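You operate a simulated robot arm through the tools that you are given. There is no shell and no other tool. Be economical: measure what you need, move in short steps, check, and stop when the job is done.

Carry out the task below with a simulated two-armed robot. There is one attempt and no reset: what you move stays moved.

TASK
Tip the grit off the screen frame, then slacken its mesh for storage.
Fine: grit into the catch pan; frame in the yellow outline; hold it still and ease the red screw by a quarter to three quarters of a turn; press the red button.
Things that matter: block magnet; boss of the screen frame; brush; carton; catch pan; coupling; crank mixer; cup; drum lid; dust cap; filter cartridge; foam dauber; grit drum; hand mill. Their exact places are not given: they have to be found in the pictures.

Only the result counts: the job must be done as asked and must still hold three seconds after the hand-in. Knocking over, shifting, dropping, spilling or breaking anything else fails it.

THE ROBOT
Two 6-joint arms with two-finger parallel grippers on one trunk, on a base that drives. Base frame: it is fixed to the floor where the robot stands at the start and does not move with it; the origin is under the middle of the robot, x ahead of it, y to its left, z up; the surface under the hand at the start is at about z = 0.8. Units: m, degrees, N and s.
The left shoulder is at the start at [0.07, 0.166, 1.194], the right one opposite. With the tool pointing down near the work surface each hand reaches from about 0.76 to 0.86 m from the robot's upright axis, wherever it stands, measured 20 degrees to its own side. Places, roughly: boss of the screen frame [0.4, -0.4, 0.8]; carton [0.75, -1.75, 1.25]; drum lid [0.75, -2.5, 1]; dust cap [0.75, -1.25, 1]; foam dauber [0.25, -1.5, 0.75]; grit drum [0.75, -2.5, 0.75]; hose end [0.75, -1.25, 0.75]; pull bar of the screen frame [0.5, -0.3, 0.8]; red button of the screen frame [0.4, -0.2, 0.8]; sealed jar [0.75, -2, 1.25]; spare deck [0.75, -2.75, 0.75]; tile [0.75, -2, 0.75]; tile tray [0.75, -2, 0.75]; yellow outline [0.4, -0.2, 0.8]. Payload 3.91 kg a hand.
Tool frame (each hand has its own): the origin (TCP) lies between the finger pads and is the grasp point; the fingertips stand 0.03 m ahead of it; z points along the fingers, y is the line along which they close. Largest opening 0.11 m; finger width 0.02, thickness 0.01; the body of the gripper, 0.048 by 0.112 m, starts 0.055 m behind the TCP.
Orientation is that of the tool frame in the base frame, as a unit quaternion [x, y, z, w]. With the fingers straight down and closing along the base's y, the tool's x points along the base's -x, its y along +y and its z along -z.

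THE INTERFACE
- The arms move only by the tool play_rows. It takes "left_plan", "right_plan" or both (then of equal length, played together; a hand with none holds still); each is a list of rows, each a list of 7 numbers: the turn, a rotation vector about the tool's x, y, z in degrees, then the shift along the tool's x, y, z in m, then the finger opening in m, from 0 to 0.11. In form: [[rx, ry, rz, dx, dy, dz, jaw], ...]. A call has 1 to 10 rows; each row is the pose to reach, as a shift and turn from the pose commanded when the call began, along the tool's axes at that moment. A row lasts 0.2 s, in which the tool goes at most 0.05 m and 8.6 degrees; a call with a longer step from one row to the next is refused whole, and so is a gripper value outside its range. A pose out of reach is approached as far as the arm can. The call stops where the force on the tool passes 40 N (or 10 N more than at its start, if that is more) or the arm is blocked; 0.2 s more then pass. The fingers move at their own pace (about 0.108 m/s each) and stop on an object; they squeeze with about 23 N. The grip force told is the motor's: it shows also when the fingers shut on nothing. Time passes only in rows, and 0.2 s behind the last, so rows that repeat a pose let the fingers close. The reply holds the time, the measured pose of the TCP, the force on the tool along the base axes, the opening and the grip force, in the units named above and with some noise, with the torque about the TCP (base axes, N m) and any sound that the robot's microphone picked up, and new pictures: "show" is both (left out), scene, wrist or none (wrist: the cameras of the hands that moved).
- Cameras (640 x 400 px; columns grow to the right, rows downward): "scene" is now at [0.1197, 0.0031, 1.3922]; the picture's right is [0.03, -1.00, -0.00], its down [-0.83, -0.03, -0.56] and it looks along [0.56, 0.02, -0.83] (base axes); focal length 214 px, centre (320, 200). "left" rides on the left gripper at [0.077, -0.007, -0.115] in its tool frame; the picture's right is [0.09, 1.00, 0.00], its down [-0.80, 0.07, -0.59] and it looks along [-0.59, 0.05, 0.80] (tool axes); focal length 270 px, centre (320, 200). "right" rides on the right gripper at [0.077, 0.007, -0.114] in its tool frame; the picture's right is [-0.09, 1.00, 0.00], its down [-0.80, -0.07, -0.59] and it looks along [-0.59, -0.05, 0.80] (tool axes); focal length 270 px, centre (320, 200).
- lift_body(by): slides the trunk up (or, below 0, down) by that many m; the arms and the scene camera ride with it, the base frame stays. It gives what a move gives, with no picture.
- steer(legs): drives the robot by 1 to 6 legs, each [ahead, left, turn to the left] in m, m and degrees, along the robot's own axes; the way and the turn of a leg run together, so that a leg with both is an arc; at most 1.5 m and 180 degrees a leg. The arms and the cameras ride along, it lands a little off, and it stops where it bumps. It gives what a move gives, and a new picture of the scene camera.
- pan_tilt(pan, tilt): turns the head with the scene camera to pan (to the left, within 86 degrees either way) and tilt (down, from -29 to 69), counted from straight ahead of the robot. It gives what a move gives, and a new picture of the scene camera.
- pixel_to_xyz(camera, pixels): for up to 12 pixels [column, row] of the newest picture of that camera ("zoom" is the newest enlarged one), the place [x, y, z] in the base frame of the surface seen there, good to about 0.002 m. The clock stands still meanwhile.
- inspect(camera, box): a new picture of the part [left, top, right, bottom] of that camera's present view, enlarged. The clock stands still meanwhile.
- sign_off(): hands the job in; it is judged then, once.

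Keep the steps short. Do not move on a guess: measure, check each grasp and each placing, and mend mistakes. In all there are 80 turns and 260 pictures (those below and enlarged ones count). Leave the grippers open and the arms clear of the work at the hand-in unless told otherwise, and finish with a single line.

The tools are called as name(argument=value, ...) on one line, values as JSON. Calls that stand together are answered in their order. play_rows: Moves the arms, as the interface text tells. Its arguments: {"type":"object","properties":{"left_plan":{"type":"array"},"right_plan":{"type":"array"},"show":{"type":"string","enum":["both","scene","wrist","none"]}},"required":[]} The other tools are called the same way: lift_body (by) slides the trunk up or down; steer (legs) drives the base; pan_tilt (pan, tilt) turns the head that bears the scene camera; pixel_to_xyz (camera, pixels) gives the place of the surface under pixels of a picture; inspect (camera, box) takes an enlarged picture of a part of a camera's view; sign_off () hands the job in.

At the start:

```text
time: 0.0
left_tool_pos: [0.2853, 0.2764, 0.5626]
left_tcp_rot: [0.036, 0.989, 0.044, 0.138]
left_contact_force: [0.2, 0.6, 0.1]
left_torque: [-0.02, -0.04, -0.02]
left_gripper_width: 0.11
left_grip_force: 0.0
right_tool_pos: [0.3746, -0.484, 1.1565]
right_tcp_rot: [-0.001, 1.0, 0.0, 0.0]
right_contact_force: [0.1, -0.5, -0.3]
right_torque: [0.0, 0.01, -0.01]
right_gripper_width: 0.1098
right_grip_force: 0.1
trunk travel left (down, up): [-0.689, 0.251]
robot x, y, heading: [-0.0002, 0.0007, 0.1]
head pan, tilt: [1.8, 55.9]
```

scene: 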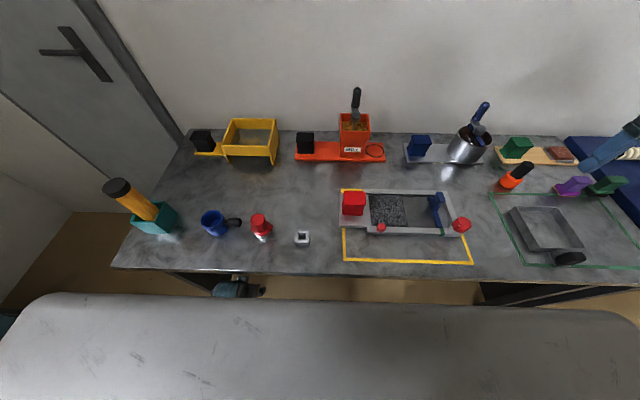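
right: 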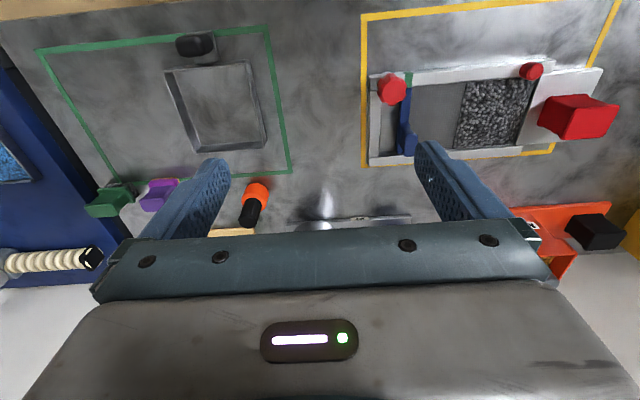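
left: 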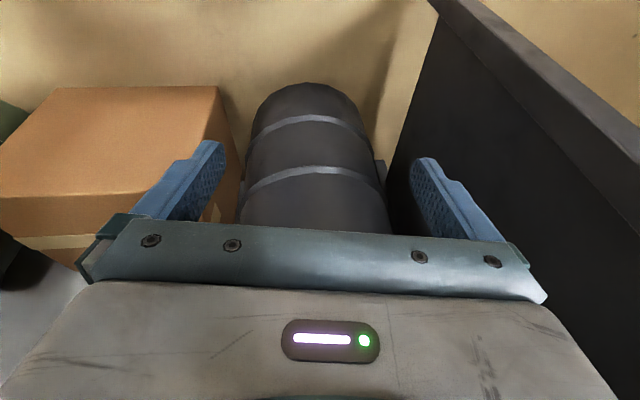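

The screen frame sits around (400,212) in the scene view, partly outside the yellow outline; the catch pan is in the green outline at about (545,230). I'll enlarge both.

inspect(camera="scene", box=[320, 170, 490, 276])

inspect(camera="right", box=[340, 30, 640, 218])

inspect(camera="scene", box=[480, 120, 640, 280])

pixel_to_xyz(camera="scene", pixels=[[343, 189], [447, 189], [472, 263], [344, 260], [353, 200], [381, 226], [438, 205], [461, 224], [388, 210], [420, 210], [341, 226], [452, 235]])

pixel_to_xyz(camera="scene", pixels=[[510, 208], [562, 208], [583, 247], [527, 249], [545, 228], [570, 257], [490, 194], [635, 267], [520, 265], [513, 175], [572, 186], [606, 184]])

```text
3.76 times, centred on (405, 223) of scene
```

zoom: 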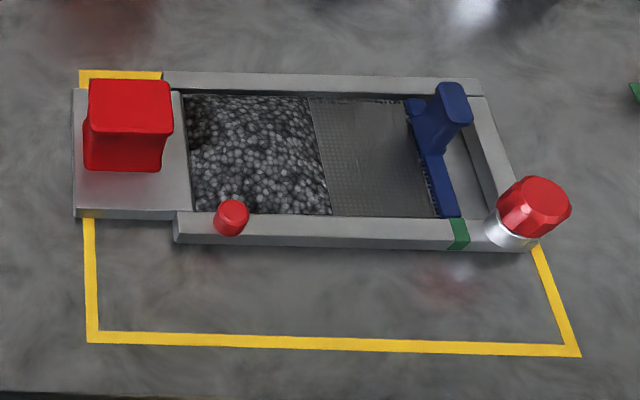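

```text
2.13 times, centred on (490, 124) of right
```

zoom: 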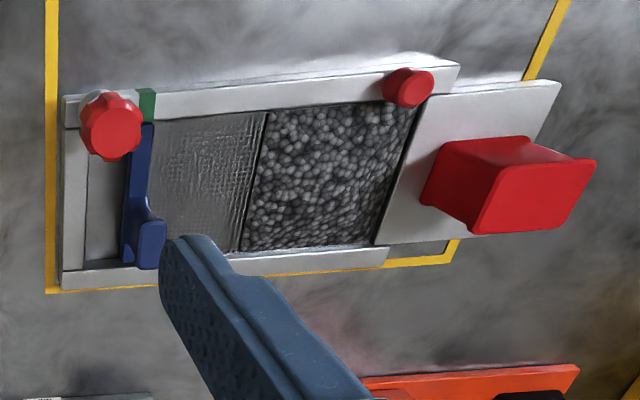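

```text
2.50 times, centred on (560, 200) of scene
```

zoom: 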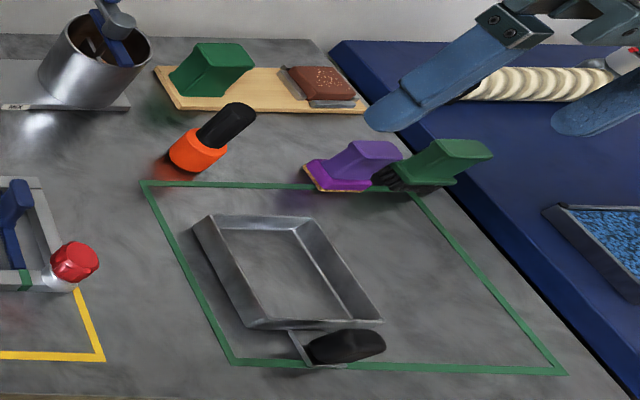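

```text
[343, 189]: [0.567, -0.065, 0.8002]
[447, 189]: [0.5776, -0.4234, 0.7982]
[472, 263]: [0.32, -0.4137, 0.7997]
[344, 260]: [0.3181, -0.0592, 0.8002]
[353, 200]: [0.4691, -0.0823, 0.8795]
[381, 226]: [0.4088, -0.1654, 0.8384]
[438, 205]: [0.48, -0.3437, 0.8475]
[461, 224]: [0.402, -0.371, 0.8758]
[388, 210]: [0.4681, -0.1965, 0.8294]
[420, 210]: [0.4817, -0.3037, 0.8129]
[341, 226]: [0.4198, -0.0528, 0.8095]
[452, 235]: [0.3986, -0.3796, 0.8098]
```

```text
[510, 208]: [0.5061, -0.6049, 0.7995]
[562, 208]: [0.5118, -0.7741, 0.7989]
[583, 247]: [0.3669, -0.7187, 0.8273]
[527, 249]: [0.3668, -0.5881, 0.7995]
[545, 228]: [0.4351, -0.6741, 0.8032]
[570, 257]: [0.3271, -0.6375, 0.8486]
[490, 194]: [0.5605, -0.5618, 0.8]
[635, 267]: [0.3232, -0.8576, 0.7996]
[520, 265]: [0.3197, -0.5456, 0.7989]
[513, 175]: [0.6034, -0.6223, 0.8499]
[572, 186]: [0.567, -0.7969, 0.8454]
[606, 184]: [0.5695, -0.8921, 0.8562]
```

I need the frame's exact edges, so I'll enlarge it more tightly and then measure in the zoom.

inspect(camera="scene", box=[332, 180, 412, 230])

inspect(camera="scene", box=[410, 185, 490, 245])

inspect(camera="scene", box=[320, 170, 490, 276])

pixel_to_xyz(camera="zoom", pixels=[[78, 100], [78, 205], [180, 85], [180, 215], [475, 85], [520, 240], [300, 80], [300, 222], [540, 200], [455, 95], [440, 180], [500, 170]])

pixel_to_xyz(camera="zoom", pixels=[[95, 85], [165, 85], [170, 128], [90, 128], [130, 105], [230, 215], [200, 150], [300, 110], [300, 200], [370, 160], [130, 190], [450, 195]])

```text
8.00 times, centred on (372, 205) of scene
```

zoom: 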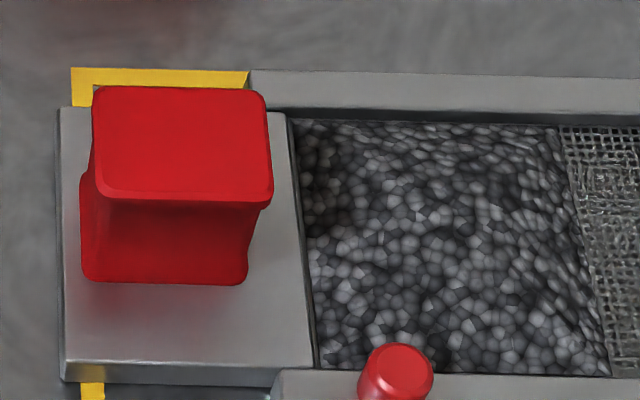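

```text
6.67 times, centred on (450, 215) of scene
```

zoom: 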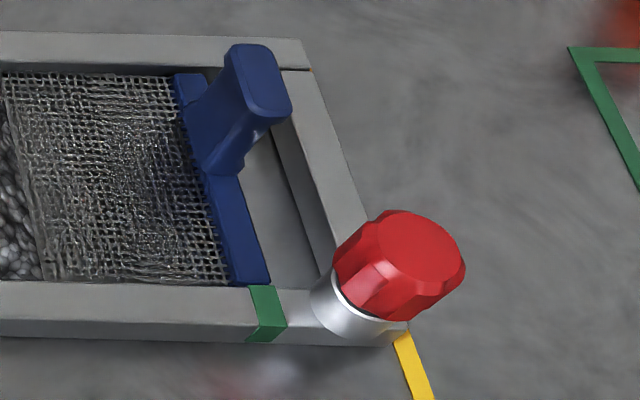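

```text
3.76 times, centred on (405, 223) of scene
```

zoom: 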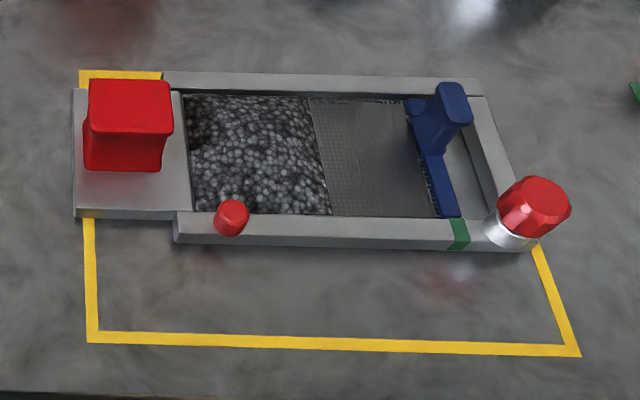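

```text
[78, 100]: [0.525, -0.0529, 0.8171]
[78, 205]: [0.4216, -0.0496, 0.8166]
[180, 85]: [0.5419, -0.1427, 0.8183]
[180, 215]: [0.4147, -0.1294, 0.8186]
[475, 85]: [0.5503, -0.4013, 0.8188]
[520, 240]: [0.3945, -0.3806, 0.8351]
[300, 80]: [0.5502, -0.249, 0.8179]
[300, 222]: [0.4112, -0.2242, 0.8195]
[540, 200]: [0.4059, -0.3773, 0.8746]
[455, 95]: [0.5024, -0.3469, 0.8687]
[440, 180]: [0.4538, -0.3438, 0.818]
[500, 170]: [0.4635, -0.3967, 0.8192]
```

```text
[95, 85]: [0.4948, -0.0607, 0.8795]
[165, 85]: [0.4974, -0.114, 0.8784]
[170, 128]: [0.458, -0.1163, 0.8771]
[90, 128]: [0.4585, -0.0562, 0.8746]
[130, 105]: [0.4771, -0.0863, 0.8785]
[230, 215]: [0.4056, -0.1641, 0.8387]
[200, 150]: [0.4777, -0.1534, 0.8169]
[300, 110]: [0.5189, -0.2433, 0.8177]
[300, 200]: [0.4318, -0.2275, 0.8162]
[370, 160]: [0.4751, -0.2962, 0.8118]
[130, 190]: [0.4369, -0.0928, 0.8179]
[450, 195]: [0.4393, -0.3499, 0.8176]
```

The frame spans y -0.05 to -0.405 and x 0.40 to 0.555, with its top at z 0.818. The red handle is at (0.476, -0.087), z 0.82–0.879, and the red screw is on its boss at about (0.40, -0.375). The left gripper is below table level at the near edge. I'll back off before raising it.

steer(legs=[[-0.27, 0, 0]])

```text
time: 1.9
left_tool_pos: [0.0115, 0.2761, 0.5612]
left_tcp_rot: [0.036, 0.989, 0.043, 0.137]
left_contact_force: [-0.4, -1.0, -0.5]
left_torque: [0.06, 0.01, -0.02]
left_gripper_width: 0.1101
left_grip_force: 0.0
right_tool_pos: [0.0998, -0.4858, 1.157]
right_tcp_rot: [0.001, 1.0, 0.0, 0.0]
right_contact_force: [-1.0, -0.4, -0.7]
right_torque: [0.02, -0.01, 0.02]
right_gripper_width: 0.1099
right_grip_force: 0.0
trunk travel left (down, up): [-0.689, 0.251]
robot x, y, heading: [-0.2725, -0.0026, -0.2]
head pan, tilt: [1.8, 55.9]
```

scene: 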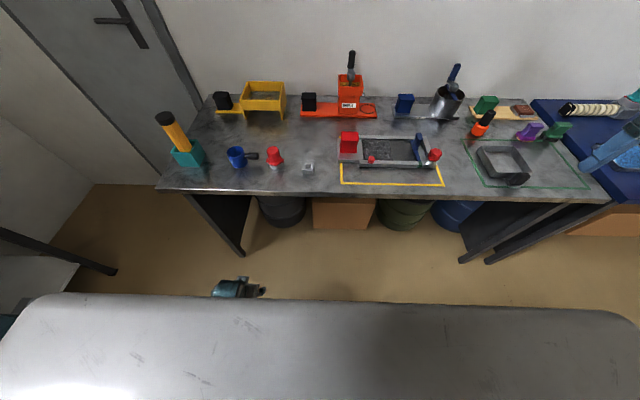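

The left arm is clear of the table now. I'll raise it about 0.48 m in 10 rows and turn the fingers straight down.

play_rows(left_plan=[[0.5, 1.6, -0.4, -0.013, 0.0047, -0.046, 0.11], [1.0, 3.1, -0.8, -0.026, 0.0094, -0.092, 0.11], [1.5, 4.7, -1.2, -0.039, 0.0141, -0.138, 0.11], [2.0, 6.3, -1.6, -0.052, 0.0188, -0.184, 0.11], [2.5, 7.9, -2.0, -0.065, 0.0235, -0.23, 0.11], [3.0, 9.4, -2.5, -0.078, 0.0282, -0.276, 0.11], [3.5, 11.0, -2.9, -0.091, 0.0329, -0.322, 0.11], [4.0, 12.6, -3.3, -0.104, 0.0376, -0.368, 0.11], [4.5, 14.1, -3.7, -0.117, 0.0423, -0.414, 0.11], [4.94, 15.7, -4.1, -0.13, 0.047, -0.46, 0.11]], show="none")

```text
time: 4.1
left_tool_pos: [0.0476, 0.3634, 1.041]
left_tcp_rot: [0.0, 1.0, 0.0, 0.0]
left_contact_force: [0.7, -0.4, -0.3]
left_torque: [0.01, 0.03, 0.0]
left_gripper_width: 0.1101
left_grip_force: 0.1
left hand out of reach, approached as far as the arm can: row 6, 7, 8, 9, 10
right_tool_pos: [0.0996, -0.4862, 1.1561]
right_tcp_rot: [0.0, 1.0, 0.001, 0.001]
right_contact_force: [0.5, 0.2, -0.2]
right_torque: [0.02, -0.03, 0.04]
right_gripper_width: 0.1102
right_grip_force: 0.0
trunk travel left (down, up): [-0.689, 0.251]
robot x, y, heading: [-0.2767, 0.0021, 0.2]
head pan, tilt: [1.8, 55.9]
```

The left hand is raised and pointing down. Next I'll drive sideways so the handle sits in the left hand's reach.

steer(legs=[[0, -0.36, 0]])

pan_tilt(pan=0, tilt=45)

```text
time: 6.5
left_tool_pos: [0.0461, 0.0015, 1.0389]
left_tcp_rot: [0.001, 1.0, -0.001, 0.001]
left_contact_force: [-0.2, 0.1, -0.1]
left_torque: [0.01, -0.02, 0.03]
left_gripper_width: 0.1101
left_grip_force: 0.0
right_tool_pos: [0.1, -0.8461, 1.1568]
right_tcp_rot: [0.001, 1.0, 0.0, 0.0]
right_contact_force: [0.2, -0.3, 0.0]
right_torque: [0.01, -0.01, 0.0]
right_gripper_width: 0.11
right_grip_force: 0.0
trunk travel left (down, up): [-0.689, 0.251]
robot x, y, heading: [-0.2705, -0.3639, -0.2]
head pan, tilt: [1.8, 55.9]
```

scene: 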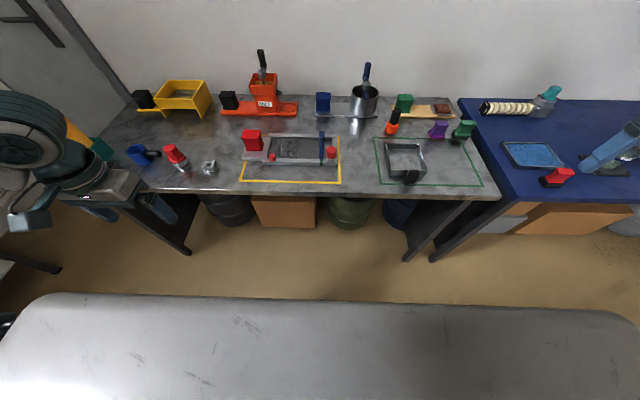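

```text
time: 7.2
left_tool_pos: [0.048, 0.0004, 1.0387]
left_tcp_rot: [0.002, 1.0, 0.0, 0.001]
left_contact_force: [-0.2, 0.6, -0.9]
left_torque: [0.03, 0.0, -0.02]
left_gripper_width: 0.11
left_grip_force: 0.0
right_tool_pos: [0.1, -0.8485, 1.1564]
right_tcp_rot: [0.001, 1.0, 0.0, 0.0]
right_contact_force: [0.6, 0.7, 0.5]
right_torque: [0.0, 0.02, -0.01]
right_gripper_width: 0.11
right_grip_force: 0.0
trunk travel left (down, up): [-0.689, 0.251]
robot x, y, heading: [-0.2733, -0.3635, -0.1]
head pan, tilt: [0.0, 45.0]
```

scene: 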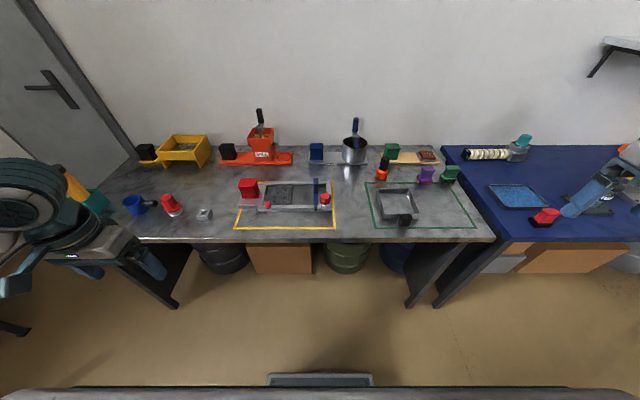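

Next I'll bring the left hand over the handle at height, for a wrist view.

play_rows(left_plan=[[0, 0, 0, -0.043, -0.009, 0, 0.11], [0, 0, 0, -0.086, -0.018, 0, 0.11], [0, 0, 0, -0.129, -0.027, 0, 0.11], [0, 0, 0, -0.172, -0.036, 0, 0.11], [0, 0, 0, -0.215, -0.045, 0, 0.11], [0, 0, 0, -0.258, -0.054, 0, 0.11], [0, 0, 0, -0.301, -0.063, 0, 0.11], [0, 0, 0, -0.344, -0.072, 0, 0.11], [0, 0, 0, -0.387, -0.08, 0, 0.11], [0, 0, 0, -0.429, -0.0877, 0, 0.11]])

```text
time: 9.4
left_tool_pos: [0.1395, 0.0804, 0.9936]
left_tcp_rot: [0.001, 1.0, -0.002, 0.002]
left_contact_force: [-0.4, -0.8, -0.6]
left_torque: [-0.01, 0.01, 0.02]
left_gripper_width: 0.11
left_grip_force: 0.0
left hand out of reach, approached as far as the arm can: row 1, 2, 3, 4, 5, 6, 7, 8, 9, 10
right_tool_pos: [0.0997, -0.8472, 1.1565]
right_tcp_rot: [0.001, 1.0, 0.0, 0.001]
right_contact_force: [0.7, -0.7, 0.1]
right_torque: [0.03, 0.03, 0.01]
right_gripper_width: 0.1102
right_grip_force: 0.0
trunk travel left (down, up): [-0.689, 0.251]
robot x, y, heading: [-0.2728, -0.3618, -0.1]
head pan, tilt: [0.0, 45.0]
```

scene: 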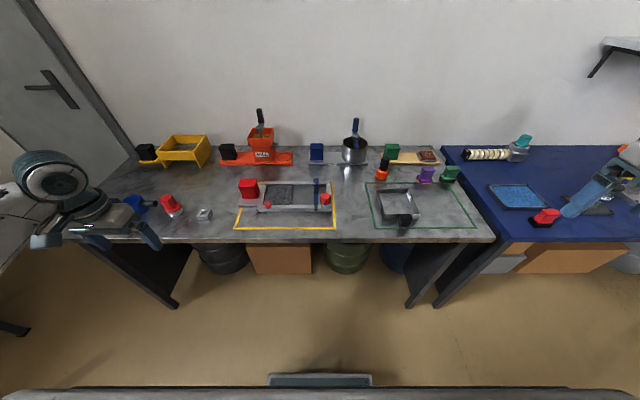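
left: 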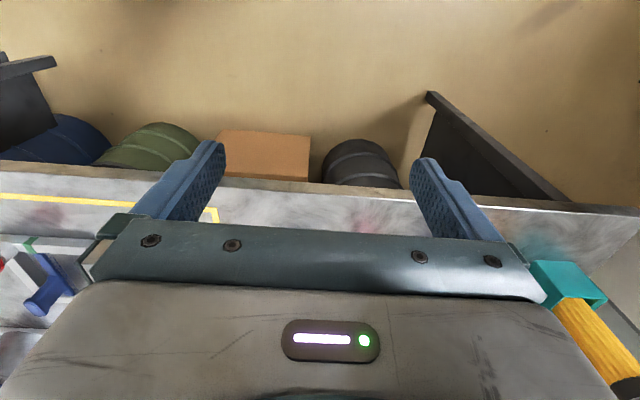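

The hand fell short of its target. I'll hold for a few rows to see whether it catches up.

play_rows(left_plan=[[0, 0, 0, 0, 0, 0, 0.11], [0, 0, 0, 0, 0, 0, 0.11], [0, 0, 0, 0, 0, 0, 0.11]], show="none")

```text
time: 10.2
left_tool_pos: [0.1398, 0.0794, 0.9949]
left_tcp_rot: [0.001, 1.0, -0.002, 0.002]
left_contact_force: [0.4, -0.1, -0.3]
left_torque: [-0.01, 0.02, 0.01]
left_gripper_width: 0.1101
left_grip_force: 0.0
right_tool_pos: [0.0996, -0.847, 1.1565]
right_tcp_rot: [0.0, 1.0, 0.0, 0.0]
right_contact_force: [0.1, -1.1, 0.1]
right_torque: [0.05, -0.01, -0.02]
right_gripper_width: 0.1102
right_grip_force: 0.1
trunk travel left (down, up): [-0.689, 0.251]
robot x, y, heading: [-0.2735, -0.3606, 0.0]
head pan, tilt: [0.0, 45.0]
```

The hand reaches further out when it is lower relative to the shoulder. I'll raise the trunk 0.2 m and then move the hand out and down.

lift_body(by=0.2)

play_rows(left_plan=[[0, 0, 0, -0.02, -0.015, 0.04, 0.11], [0, 0, 0, -0.05, -0.03, 0.07, 0.11], [0, 0, 0, -0.09, -0.05, 0.09, 0.11], [0, 0, 0, -0.13, -0.07, 0.11, 0.11], [0, 0, 0, -0.17, -0.09, 0.13, 0.11], [0, 0, 0, -0.21, -0.11, 0.14, 0.11], [0, 0, 0, -0.25, -0.13, 0.15, 0.11], [0, 0, 0, -0.29, -0.15, 0.155, 0.11], [0, 0, 0, -0.33, -0.167, 0.16, 0.11]])

```text
time: 12.3
left_tool_pos: [0.1396, 0.0802, 1.194]
left_tcp_rot: [0.002, 1.0, -0.002, 0.002]
left_contact_force: [-1.0, 0.1, 0.0]
left_torque: [-0.02, -0.02, -0.02]
left_gripper_width: 0.1099
left_grip_force: 0.1
right_tool_pos: [0.0994, -0.847, 1.356]
right_tcp_rot: [0.001, 1.0, 0.0, 0.0]
right_contact_force: [0.3, -1.3, 0.0]
right_torque: [0.01, -0.02, 0.01]
right_gripper_width: 0.1101
right_grip_force: 0.0
trunk travel left (down, up): [-0.889, 0.051]
robot x, y, heading: [-0.274, -0.3581, -0.2]
head pan, tilt: [0.0, 45.0]
```

```text
time: 14.3
left_tool_pos: [0.4716, -0.092, 1.0355]
left_tcp_rot: [0.0, 1.0, 0.0, 0.001]
left_contact_force: [0.5, -0.4, -0.5]
left_torque: [0.04, 0.03, 0.01]
left_gripper_width: 0.1098
left_grip_force: 0.1
left hand out of reach, approached as far as the arm can: row 1, 2, 3, 4, 5, 6, 7
right_tool_pos: [0.1011, -0.8499, 1.3565]
right_tcp_rot: [0.0, 1.0, 0.001, 0.0]
right_contact_force: [1.1, -0.1, -0.3]
right_torque: [0.0, 0.01, 0.04]
right_gripper_width: 0.11
right_grip_force: 0.0
trunk travel left (down, up): [-0.889, 0.051]
robot x, y, heading: [-0.2754, -0.3597, -0.0]
head pan, tilt: [0.0, 45.0]
```

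scene: 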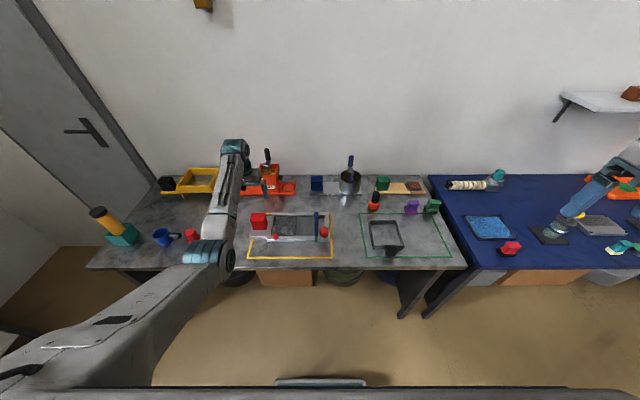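
left: 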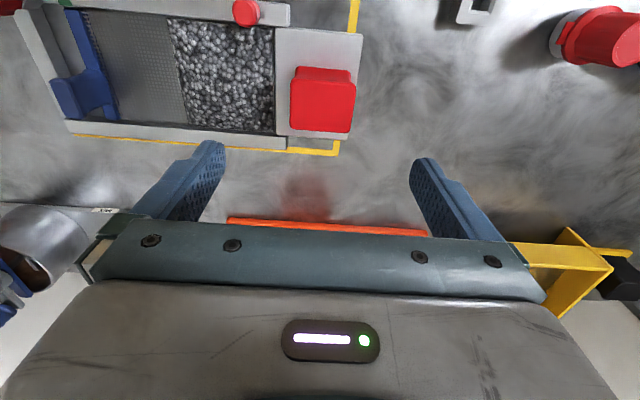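

The hand is now over the handle, which appears at (322,98) in the left wrist view. I'll measure the handle, frame and outline from here, and the pan from the scene camera.

pixel_to_xyz(camera="left", pixels=[[297, 72], [350, 72], [348, 128], [297, 128], [322, 100], [361, 40], [350, 138], [340, 152], [357, 5], [68, 128], [322, 68], [20, 15]])

inspect(camera="scene", box=[350, 170, 470, 275])

inspect(camera="left", box=[20, 0, 400, 200])

```text
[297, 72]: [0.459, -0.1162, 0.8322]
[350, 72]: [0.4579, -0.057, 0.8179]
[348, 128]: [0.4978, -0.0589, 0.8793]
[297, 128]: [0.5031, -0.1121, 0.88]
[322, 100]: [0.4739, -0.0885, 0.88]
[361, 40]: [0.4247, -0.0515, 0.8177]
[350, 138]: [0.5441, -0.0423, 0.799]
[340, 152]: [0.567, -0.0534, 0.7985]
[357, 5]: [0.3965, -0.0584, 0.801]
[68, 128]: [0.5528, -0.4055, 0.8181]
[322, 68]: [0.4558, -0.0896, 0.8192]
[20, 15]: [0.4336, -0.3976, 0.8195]
```

```text
3.81 times, centred on (410, 222) of scene
```

zoom: 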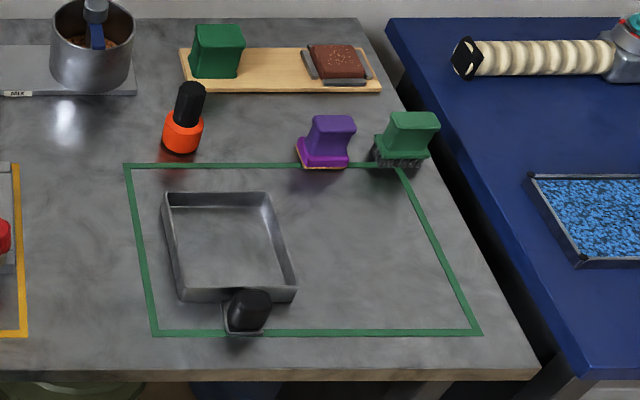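

```text
1.68 times, centred on (210, 100) of left
```

zoom: 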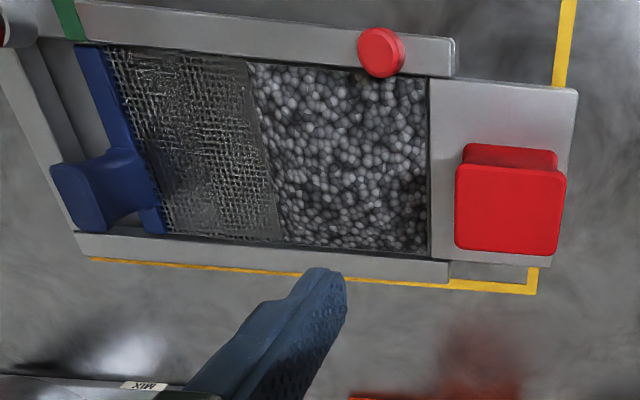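

Handle: x 0.457–0.50, y -0.116 to -0.059, top z 0.879. I'll centre on (0.478, -0.087) with the jaws at 0.082 so the outer finger clears the grit, then lower the trunk.

play_rows(left_plan=[[0, 0, 0, -0.006, 0.005, 0, 0.082], [0, 0, 0, -0.006, 0.005, 0, 0.082]], show="none")

lift_body(by=-0.12)

inspect(camera="left", box=[120, 0, 520, 240])

```text
time: 14.9
left_tool_pos: [0.4769, -0.0837, 1.0366]
left_tcp_rot: [0.002, 1.0, -0.002, 0.002]
left_contact_force: [0.0, -0.4, 0.0]
left_torque: [0.0, -0.01, 0.02]
left_gripper_width: 0.0822
left_grip_force: 0.0
right_tool_pos: [0.1005, -0.8481, 1.3558]
right_tcp_rot: [0.002, 1.0, 0.001, 0.0]
right_contact_force: [1.1, -0.3, -0.1]
right_torque: [0.0, 0.05, 0.02]
right_gripper_width: 0.1099
right_grip_force: 0.2
trunk travel left (down, up): [-0.889, 0.051]
robot x, y, heading: [-0.2739, -0.3625, -0.2]
head pan, tilt: [0.0, 45.0]
```

```text
time: 16.4
left_tool_pos: [0.4743, -0.0846, 0.9171]
left_tcp_rot: [0.001, 1.0, -0.002, 0.002]
left_contact_force: [-0.1, -0.1, 1.0]
left_torque: [0.02, -0.02, -0.02]
left_gripper_width: 0.0821
left_grip_force: 0.1
right_tool_pos: [0.0991, -0.8477, 1.237]
right_tcp_rot: [0.0, 1.0, 0.0, 0.0]
right_contact_force: [0.1, 0.6, -0.4]
right_torque: [-0.02, -0.01, 0.0]
right_gripper_width: 0.1101
right_grip_force: 0.0
trunk travel left (down, up): [-0.769, 0.171]
robot x, y, heading: [-0.2748, -0.3604, -0.3]
head pan, tilt: [0.0, 45.0]
```

```text
1.60 times, centred on (320, 120) of left
```

zoom: 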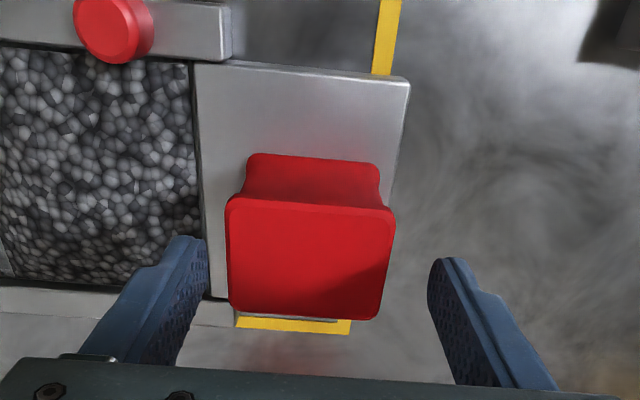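

The handle top is clear between the fingers, a little closer to the left one in the picture. I'll shift 3 mm toward -y, go down 0.060 m and then close.

play_rows(left_plan=[[0, 0, 0, -0.002, -0.003, 0.02, 0.082], [0, 0, 0, -0.003, -0.003, 0.04, 0.082], [0, 0, 0, -0.003, -0.003, 0.06, 0.082], [0, 0, 0, -0.003, -0.003, 0.06, 0.04], [0, 0, 0, -0.003, -0.003, 0.06, 0.04], [0, 0, 0, -0.003, -0.003, 0.06, 0.03], [0, 0, 0, -0.003, -0.003, 0.06, 0.03]])

```text
time: 18.1
left_tool_pos: [0.4796, -0.0891, 0.8573]
left_tcp_rot: [0.002, 1.0, -0.003, 0.002]
left_contact_force: [-1.0, -0.7, 0.1]
left_torque: [0.55, -0.08, -0.03]
left_gripper_width: 0.064
left_grip_force: 23.1
right_tool_pos: [0.0985, -0.8467, 1.2372]
right_tcp_rot: [0.002, 1.0, 0.0, 0.0]
right_contact_force: [0.1, 0.3, -0.1]
right_torque: [0.0, -0.03, -0.01]
right_gripper_width: 0.1098
right_grip_force: 0.1
trunk travel left (down, up): [-0.769, 0.171]
robot x, y, heading: [-0.2704, -0.3637, -0.1]
head pan, tilt: [0.0, 45.0]
```

scene: 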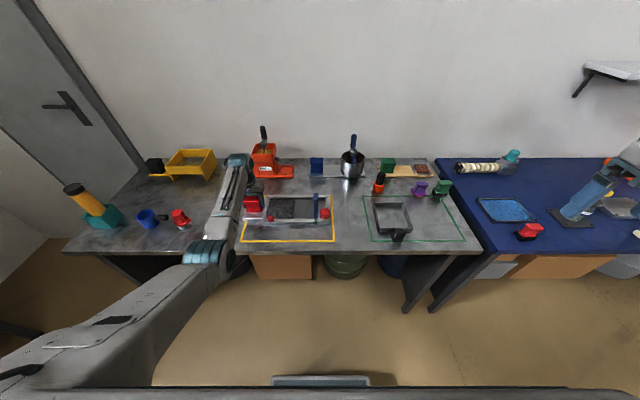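
left: 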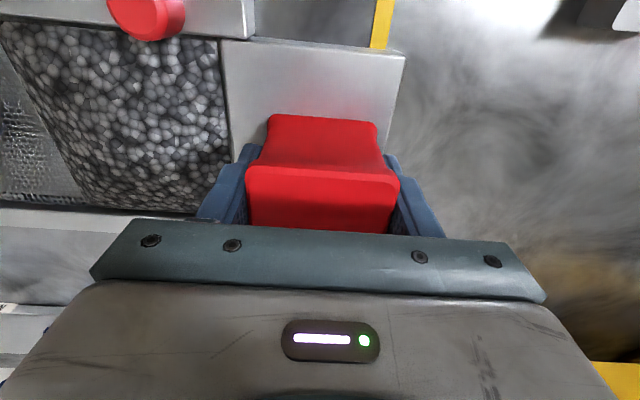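

The jaws stopped at 0.064, slightly wider than I measured, with 0.55 N m of torque. I'll look closely at the contact.

inspect(camera="left", box=[180, 90, 460, 260])

inspect(camera="scene", box=[230, 150, 350, 245])

```text
2.29 times, centred on (320, 175) of left
```

zoom: 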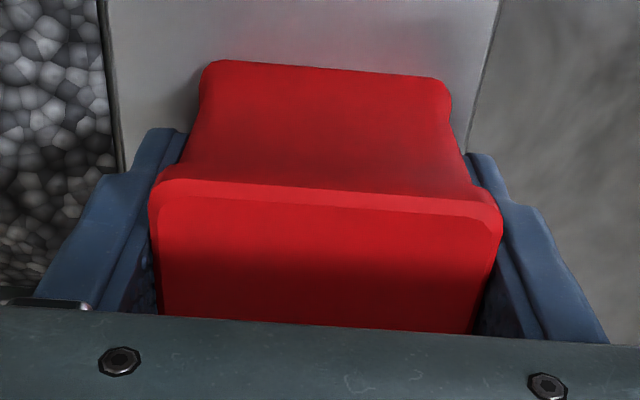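

```text
4.21 times, centred on (290, 198) of scene
```

zoom: 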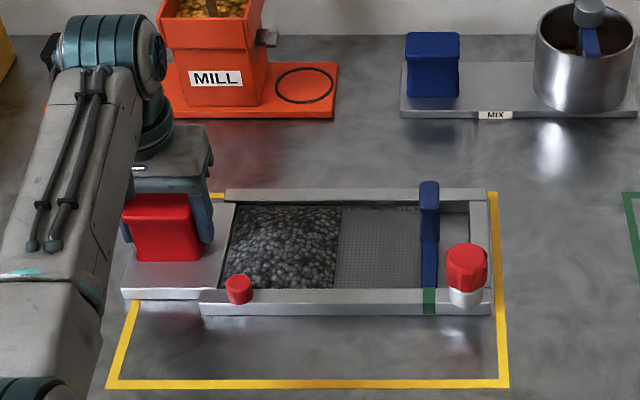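

The pads bear on the handle's flanges. I'll do a test lift of 3 cm and read the load.

play_rows(left_plan=[[0, 0, 0, 0, 0, -0.008, 0.03], [0, 0, 0, 0, 0, -0.016, 0.03], [0, 0, 0, 0, 0, -0.03, 0.03], [0, 0, 0, 0, 0, -0.03, 0.03]])

inspect(camera="scene", box=[230, 150, 350, 245])

```text
time: 19.1
left_tool_pos: [0.4791, -0.0874, 0.8862]
left_tcp_rot: [0.001, 1.0, -0.003, 0.002]
left_contact_force: [-0.8, -0.4, 0.4]
left_torque: [-0.65, 0.15, -0.09]
left_gripper_width: 0.0632
left_grip_force: 22.9
right_tool_pos: [0.0984, -0.8466, 1.2364]
right_tcp_rot: [0.001, 1.0, 0.0, 0.0]
right_contact_force: [0.5, 0.1, -0.7]
right_torque: [0.01, 0.01, 0.01]
right_gripper_width: 0.1097
right_grip_force: 0.1
trunk travel left (down, up): [-0.769, 0.171]
robot x, y, heading: [-0.2742, -0.3605, -0.5]
head pan, tilt: [0.0, 45.0]
```

scene: 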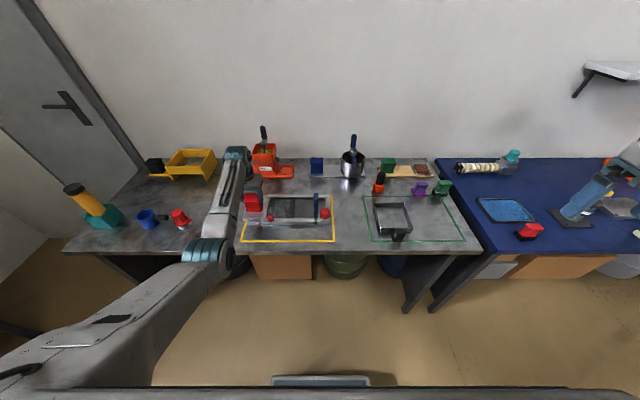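
left: 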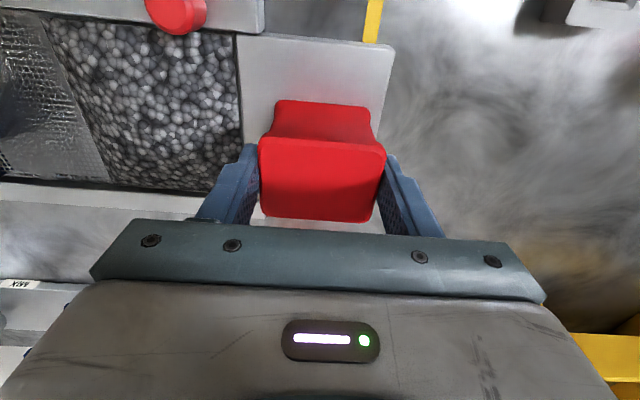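

```text
4.21 times, centred on (290, 198) of scene
```

zoom: 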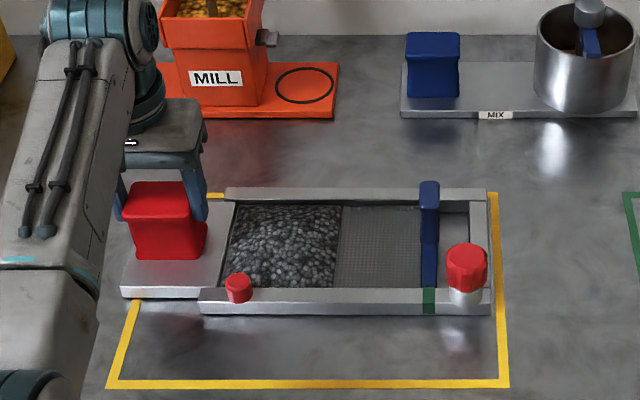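

I'll check whether the frame actually rose or the fingers slid, by measuring surface heights.

pixel_to_xyz(camera="zoom", pixels=[[160, 195], [220, 230], [150, 285], [300, 298], [480, 300], [467, 262], [480, 215]])

pixel_to_xyz(camera="left", pixels=[[320, 185], [300, 120], [320, 60], [375, 60], [250, 20], [375, 15], [320, 225], [268, 150], [378, 150]])

```text
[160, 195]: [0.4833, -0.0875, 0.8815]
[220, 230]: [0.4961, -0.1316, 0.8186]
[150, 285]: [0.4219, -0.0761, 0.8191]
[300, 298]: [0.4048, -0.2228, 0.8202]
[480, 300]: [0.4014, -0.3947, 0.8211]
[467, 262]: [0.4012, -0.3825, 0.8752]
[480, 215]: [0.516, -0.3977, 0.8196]
```

```text
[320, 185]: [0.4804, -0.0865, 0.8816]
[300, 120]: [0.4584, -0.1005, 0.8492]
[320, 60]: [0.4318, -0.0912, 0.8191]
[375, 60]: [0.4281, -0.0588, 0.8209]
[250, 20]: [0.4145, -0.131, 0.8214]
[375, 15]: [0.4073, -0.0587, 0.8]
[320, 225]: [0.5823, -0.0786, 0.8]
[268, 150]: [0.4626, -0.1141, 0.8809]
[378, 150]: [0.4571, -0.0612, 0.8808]
```

The frame stayed at z ≈ 0.82, so the fingers slid up the handle. I'll reopen, lower again, regrip and lift in small steps while reading the force.

play_rows(left_plan=[[0, 0, 0, 0, 0, 0, 0.082], [0, 0, 0, 0, 0, 0.015, 0.082], [0, 0, 0, 0, 0, 0.033, 0.082], [0, 0, 0, 0, 0, 0.033, 0.03], [0, 0, 0, 0, 0, 0.033, 0.0], [0, 0, 0, 0, 0, 0.033, 0.0], [0, 0, 0, 0, 0, 0.033, 0.0]], show="none")

play_rows(left_plan=[[0, 0, 0, 0, 0, -0.002, 0.0], [0, 0, 0, 0, 0, -0.004, 0.0]], show="none")

play_rows(left_plan=[[0, 0, 0, 0, 0, -0.002, 0.0], [0, 0, 0, 0, 0, -0.004, 0.0]], show="wrist")

```text
time: 20.6
left_tool_pos: [0.4786, -0.0866, 0.8527]
left_tcp_rot: [0.001, 1.0, -0.002, 0.002]
left_contact_force: [0.8, 0.9, -0.6]
left_torque: [0.66, -0.08, -0.05]
left_gripper_width: 0.0638
left_grip_force: 23.0
right_tool_pos: [0.1001, -0.8475, 1.2365]
right_tcp_rot: [0.001, 1.0, -0.001, 0.0]
right_contact_force: [-0.2, -0.4, 0.4]
right_torque: [0.02, 0.0, 0.0]
right_gripper_width: 0.11
right_grip_force: 0.1
trunk travel left (down, up): [-0.769, 0.171]
robot x, y, heading: [-0.2744, -0.3638, -0.0]
head pan, tilt: [0.0, 45.0]
```

```text
time: 21.2
left_tool_pos: [0.4783, -0.0874, 0.8555]
left_tcp_rot: [0.001, 1.0, -0.002, 0.002]
left_contact_force: [-0.5, 0.5, -3.3]
left_torque: [0.51, -0.01, -0.01]
left_gripper_width: 0.0639
left_grip_force: 23.0
right_tool_pos: [0.0991, -0.847, 1.2368]
right_tcp_rot: [0.001, 1.0, 0.0, 0.0]
right_contact_force: [-0.2, 0.8, 0.1]
right_torque: [-0.01, -0.04, 0.01]
right_gripper_width: 0.1098
right_grip_force: 0.0
trunk travel left (down, up): [-0.769, 0.171]
robot x, y, heading: [-0.2738, -0.3643, -0.0]
head pan, tilt: [0.0, 45.0]
```

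```text
time: 21.9
left_tool_pos: [0.4787, -0.0864, 0.8606]
left_tcp_rot: [0.001, 1.0, -0.001, 0.001]
left_contact_force: [-0.2, 1.0, -3.6]
left_torque: [0.46, -0.06, -0.05]
left_gripper_width: 0.0638
left_grip_force: 23.2
right_tool_pos: [0.1002, -0.8465, 1.2357]
right_tcp_rot: [0.002, 1.0, 0.001, 0.0]
right_contact_force: [0.0, -0.1, 0.1]
right_torque: [-0.04, -0.01, 0.01]
right_gripper_width: 0.1099
right_grip_force: 0.1
trunk travel left (down, up): [-0.769, 0.171]
robot x, y, heading: [-0.275, -0.3616, -0.1]
head pan, tilt: [0.0, 45.0]
```

left: 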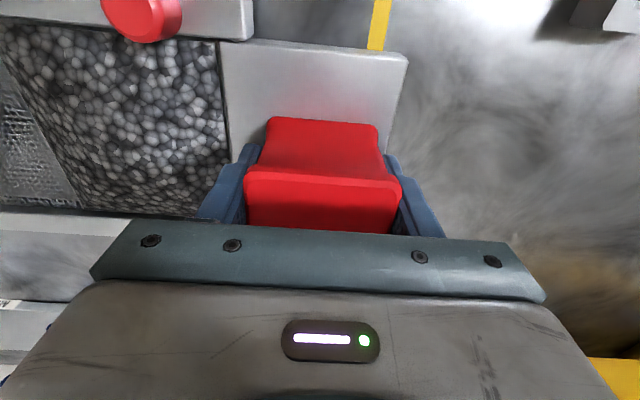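

It now carries 3.6 N of load. I'll keep lifting in small steps and reading.

play_rows(left_plan=[[0, 0, 0, 0, 0, -0.003, 0.0], [0, 0, 0, 0, 0, -0.006, 0.0]], show="none")

inspect(camera="scene", box=[230, 150, 350, 245])

pixel_to_xyz(camera="zoom", pixels=[[160, 195], [150, 285], [220, 230], [300, 298], [480, 300]])

```text
time: 22.4
left_tool_pos: [0.4791, -0.0868, 0.8671]
left_tcp_rot: [0.001, 1.0, -0.002, 0.002]
left_contact_force: [-0.2, 0.5, -2.4]
left_torque: [0.48, -0.04, -0.02]
left_gripper_width: 0.0637
left_grip_force: 23.5
right_tool_pos: [0.0993, -0.8467, 1.2356]
right_tcp_rot: [0.002, 1.0, 0.0, 0.0]
right_contact_force: [0.0, 1.2, -0.3]
right_torque: [0.0, -0.01, 0.01]
right_gripper_width: 0.1099
right_grip_force: 0.0
trunk travel left (down, up): [-0.769, 0.171]
robot x, y, heading: [-0.2736, -0.3637, -0.3]
head pan, tilt: [0.0, 45.0]
```

```text
4.21 times, centred on (290, 198) of scene
```

zoom: 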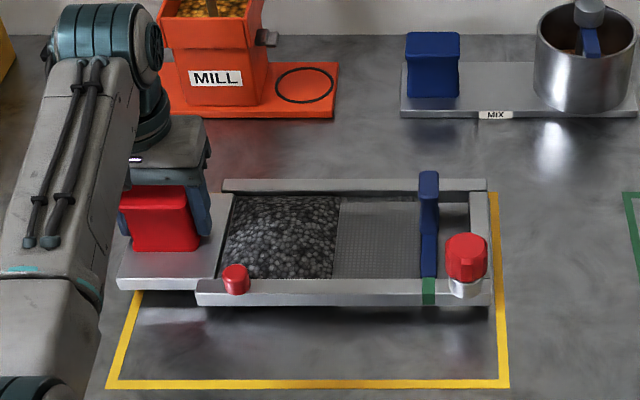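

```text
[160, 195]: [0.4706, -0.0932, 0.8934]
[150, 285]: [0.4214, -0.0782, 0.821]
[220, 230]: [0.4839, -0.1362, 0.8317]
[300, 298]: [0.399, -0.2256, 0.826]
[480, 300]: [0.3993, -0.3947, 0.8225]
```

The frame is lifting level: the handle top is at 0.893 and the load is about 3 N. I'll go on slowly, 4 mm per row.

play_rows(left_plan=[[0, 0, 0, 0, 0, -0.004, 0.0], [0, 0, 0, 0, 0, -0.008, 0.0], [0, 0, 0, 0, 0, -0.012, 0.0], [0, 0, 0, 0, 0, -0.016, 0.0], [0, 0, 0, 0, 0, -0.02, 0.0], [0, 0, 0, 0, 0, -0.024, 0.0], [0, 0, 0, 0, 0, -0.028, 0.0], [0, 0, 0, 0, 0, -0.032, 0.0], [0, 0, 0, 0, 0, -0.036, 0.0], [0, 0, 0, 0, 0, -0.04, 0.0]], show="both")

inspect(camera="scene", box=[230, 150, 350, 245])

pixel_to_xyz(camera="zoom", pixels=[[160, 175], [150, 260], [220, 205], [300, 270], [478, 250], [478, 180], [300, 150]])

```text
time: 24.6
left_tool_pos: [0.4801, -0.0864, 0.9069]
left_tcp_rot: [0.001, 1.0, -0.002, 0.001]
left_contact_force: [-0.3, 0.1, -3.2]
left_torque: [0.48, -0.04, -0.01]
left_gripper_width: 0.0637
left_grip_force: 22.6
right_tool_pos: [0.1, -0.848, 1.2367]
right_tcp_rot: [0.001, 1.0, 0.001, 0.0]
right_contact_force: [-0.4, 0.1, -0.4]
right_torque: [-0.02, 0.0, 0.0]
right_gripper_width: 0.1102
right_grip_force: 0.1
trunk travel left (down, up): [-0.769, 0.171]
robot x, y, heading: [-0.2743, -0.3607, 0.1]
head pan, tilt: [0.0, 45.0]
```

scene: 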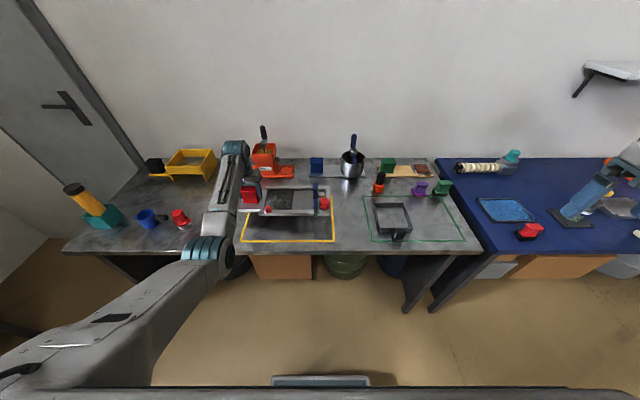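
left: 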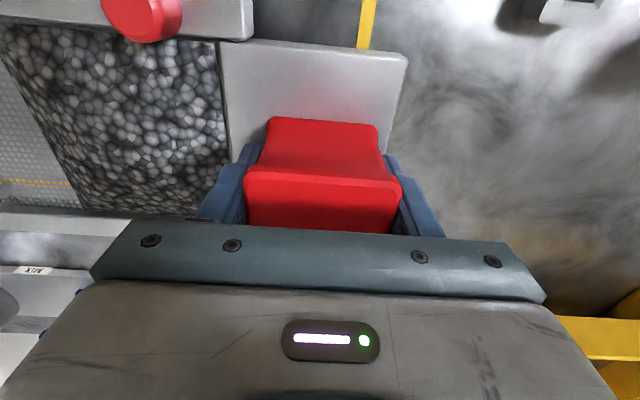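

```text
4.21 times, centred on (290, 198) of scene
```

zoom: 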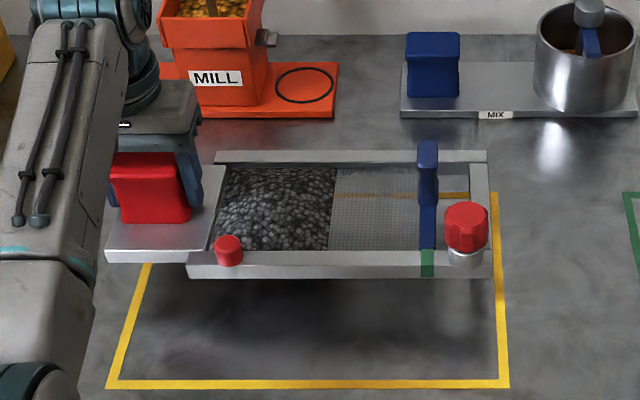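

```text
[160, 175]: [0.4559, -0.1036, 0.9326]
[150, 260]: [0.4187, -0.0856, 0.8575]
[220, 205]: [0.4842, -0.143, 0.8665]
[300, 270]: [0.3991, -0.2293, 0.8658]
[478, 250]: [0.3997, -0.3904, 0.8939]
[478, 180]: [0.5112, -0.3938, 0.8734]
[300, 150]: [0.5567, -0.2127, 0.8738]
```

The grip is firm and level. Now I'll measure the catch pan precisely before carrying.

inspect(camera="scene", box=[360, 165, 470, 250])

pixel_to_xyz(camera="scene", pixels=[[375, 198], [407, 198], [411, 230], [379, 232], [392, 215], [380, 205], [404, 205], [383, 226], [396, 233], [378, 185], [420, 188], [442, 187]])

```text
4.71 times, centred on (415, 208) of scene
```

zoom: 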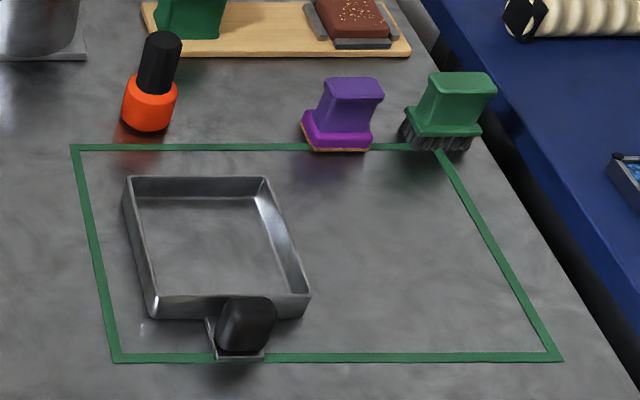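

```text
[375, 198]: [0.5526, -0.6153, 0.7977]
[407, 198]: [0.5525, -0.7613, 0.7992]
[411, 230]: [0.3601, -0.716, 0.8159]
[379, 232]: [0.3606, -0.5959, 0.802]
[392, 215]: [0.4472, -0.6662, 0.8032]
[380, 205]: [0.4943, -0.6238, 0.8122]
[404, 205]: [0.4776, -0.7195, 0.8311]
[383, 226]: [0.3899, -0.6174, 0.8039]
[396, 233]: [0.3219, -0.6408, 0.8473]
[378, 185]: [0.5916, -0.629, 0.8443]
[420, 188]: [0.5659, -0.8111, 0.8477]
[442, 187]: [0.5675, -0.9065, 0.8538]
```

pixel_to_xyz(camera="zoom", pixels=[[130, 180], [265, 180], [306, 292], [155, 298], [140, 205], [255, 205], [280, 280], [165, 285], [210, 240], [128, 215], [290, 245], [245, 315]])

```text
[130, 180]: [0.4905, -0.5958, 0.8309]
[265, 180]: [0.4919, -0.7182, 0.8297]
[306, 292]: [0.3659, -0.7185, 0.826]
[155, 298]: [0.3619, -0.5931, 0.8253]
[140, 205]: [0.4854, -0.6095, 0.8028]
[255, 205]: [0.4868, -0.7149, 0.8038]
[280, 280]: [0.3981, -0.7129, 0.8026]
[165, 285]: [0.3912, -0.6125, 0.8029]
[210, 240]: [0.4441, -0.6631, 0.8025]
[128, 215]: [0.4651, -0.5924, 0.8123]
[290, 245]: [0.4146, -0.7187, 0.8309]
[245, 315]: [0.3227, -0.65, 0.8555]
```

The pan's interior is only about 0.115 m square, x 0.375–0.487 and y -0.60 to -0.715, and the grit bed is about as wide. I'll look at the grit close up to see how it's built.

inspect(camera="left", box=[0, 0, 260, 220])

pixel_to_xyz(camera="zoom", pixels=[[60, 150], [150, 200], [300, 150], [450, 150], [535, 150], [300, 300], [500, 420], [300, 480], [550, 300], [120, 300], [400, 80], [590, 150]])

```text
1.82 times, centred on (130, 110) of left
```

zoom: 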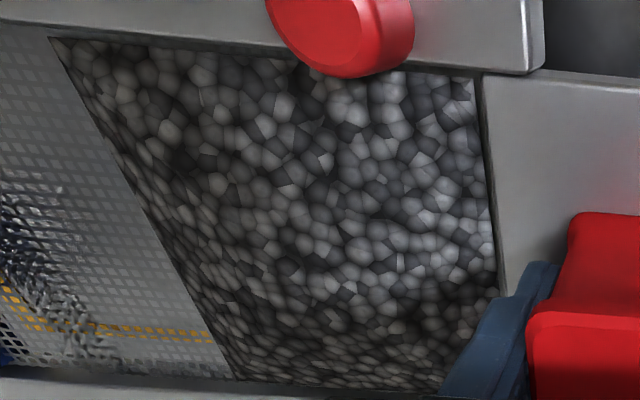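

```text
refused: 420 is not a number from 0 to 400
```

The grit is a low heap on the mesh. I'll raise the trunk 0.10 m so the frame clears everything, then drive sideways until the heap's y centre is over the pan's (TCP y about -0.544).

lift_body(by=0.1)

steer(legs=[[0, -0.2, 0], [0, -0.258, 0]])

```text
time: 26.0
left_tool_pos: [0.479, -0.0851, 1.007]
left_tcp_rot: [0.0, 1.0, -0.002, 0.001]
left_contact_force: [-0.3, 0.5, -3.1]
left_torque: [0.48, -0.03, 0.0]
left_gripper_width: 0.0638
left_grip_force: 23.1
right_tool_pos: [0.1, -0.8474, 1.3369]
right_tcp_rot: [0.001, 1.0, -0.001, -0.001]
right_contact_force: [-0.6, 0.4, -0.9]
right_torque: [-0.02, 0.04, -0.02]
right_gripper_width: 0.1098
right_grip_force: 0.2
trunk travel left (down, up): [-0.869, 0.071]
robot x, y, heading: [-0.2739, -0.364, -0.1]
head pan, tilt: [0.0, 45.0]
```

```text
time: 29.0
left_tool_pos: [0.4776, -0.5407, 1.007]
left_tcp_rot: [0.001, 1.0, -0.002, 0.002]
left_contact_force: [-0.4, 0.1, -3.1]
left_torque: [0.45, -0.02, 0.02]
left_gripper_width: 0.0641
left_grip_force: 22.8
right_tool_pos: [0.0979, -1.302, 1.3369]
right_tcp_rot: [0.002, 1.0, -0.001, 0.0]
right_contact_force: [-0.2, -0.2, -0.4]
right_torque: [-0.03, 0.07, 0.01]
right_gripper_width: 0.1102
right_grip_force: 0.0
trunk travel left (down, up): [-0.869, 0.071]
robot x, y, heading: [-0.276, -0.8225, -0.4]
head pan, tilt: [0.0, 45.0]
```

scene: 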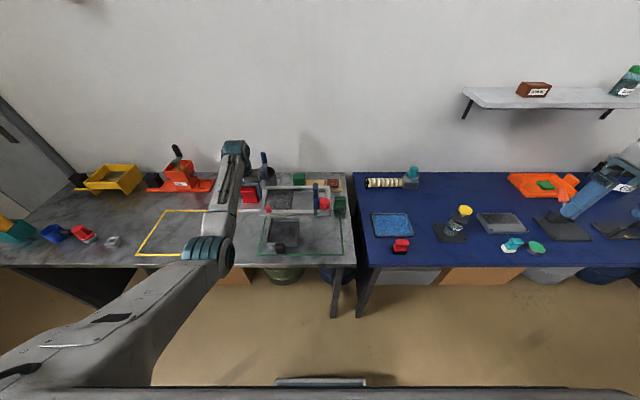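

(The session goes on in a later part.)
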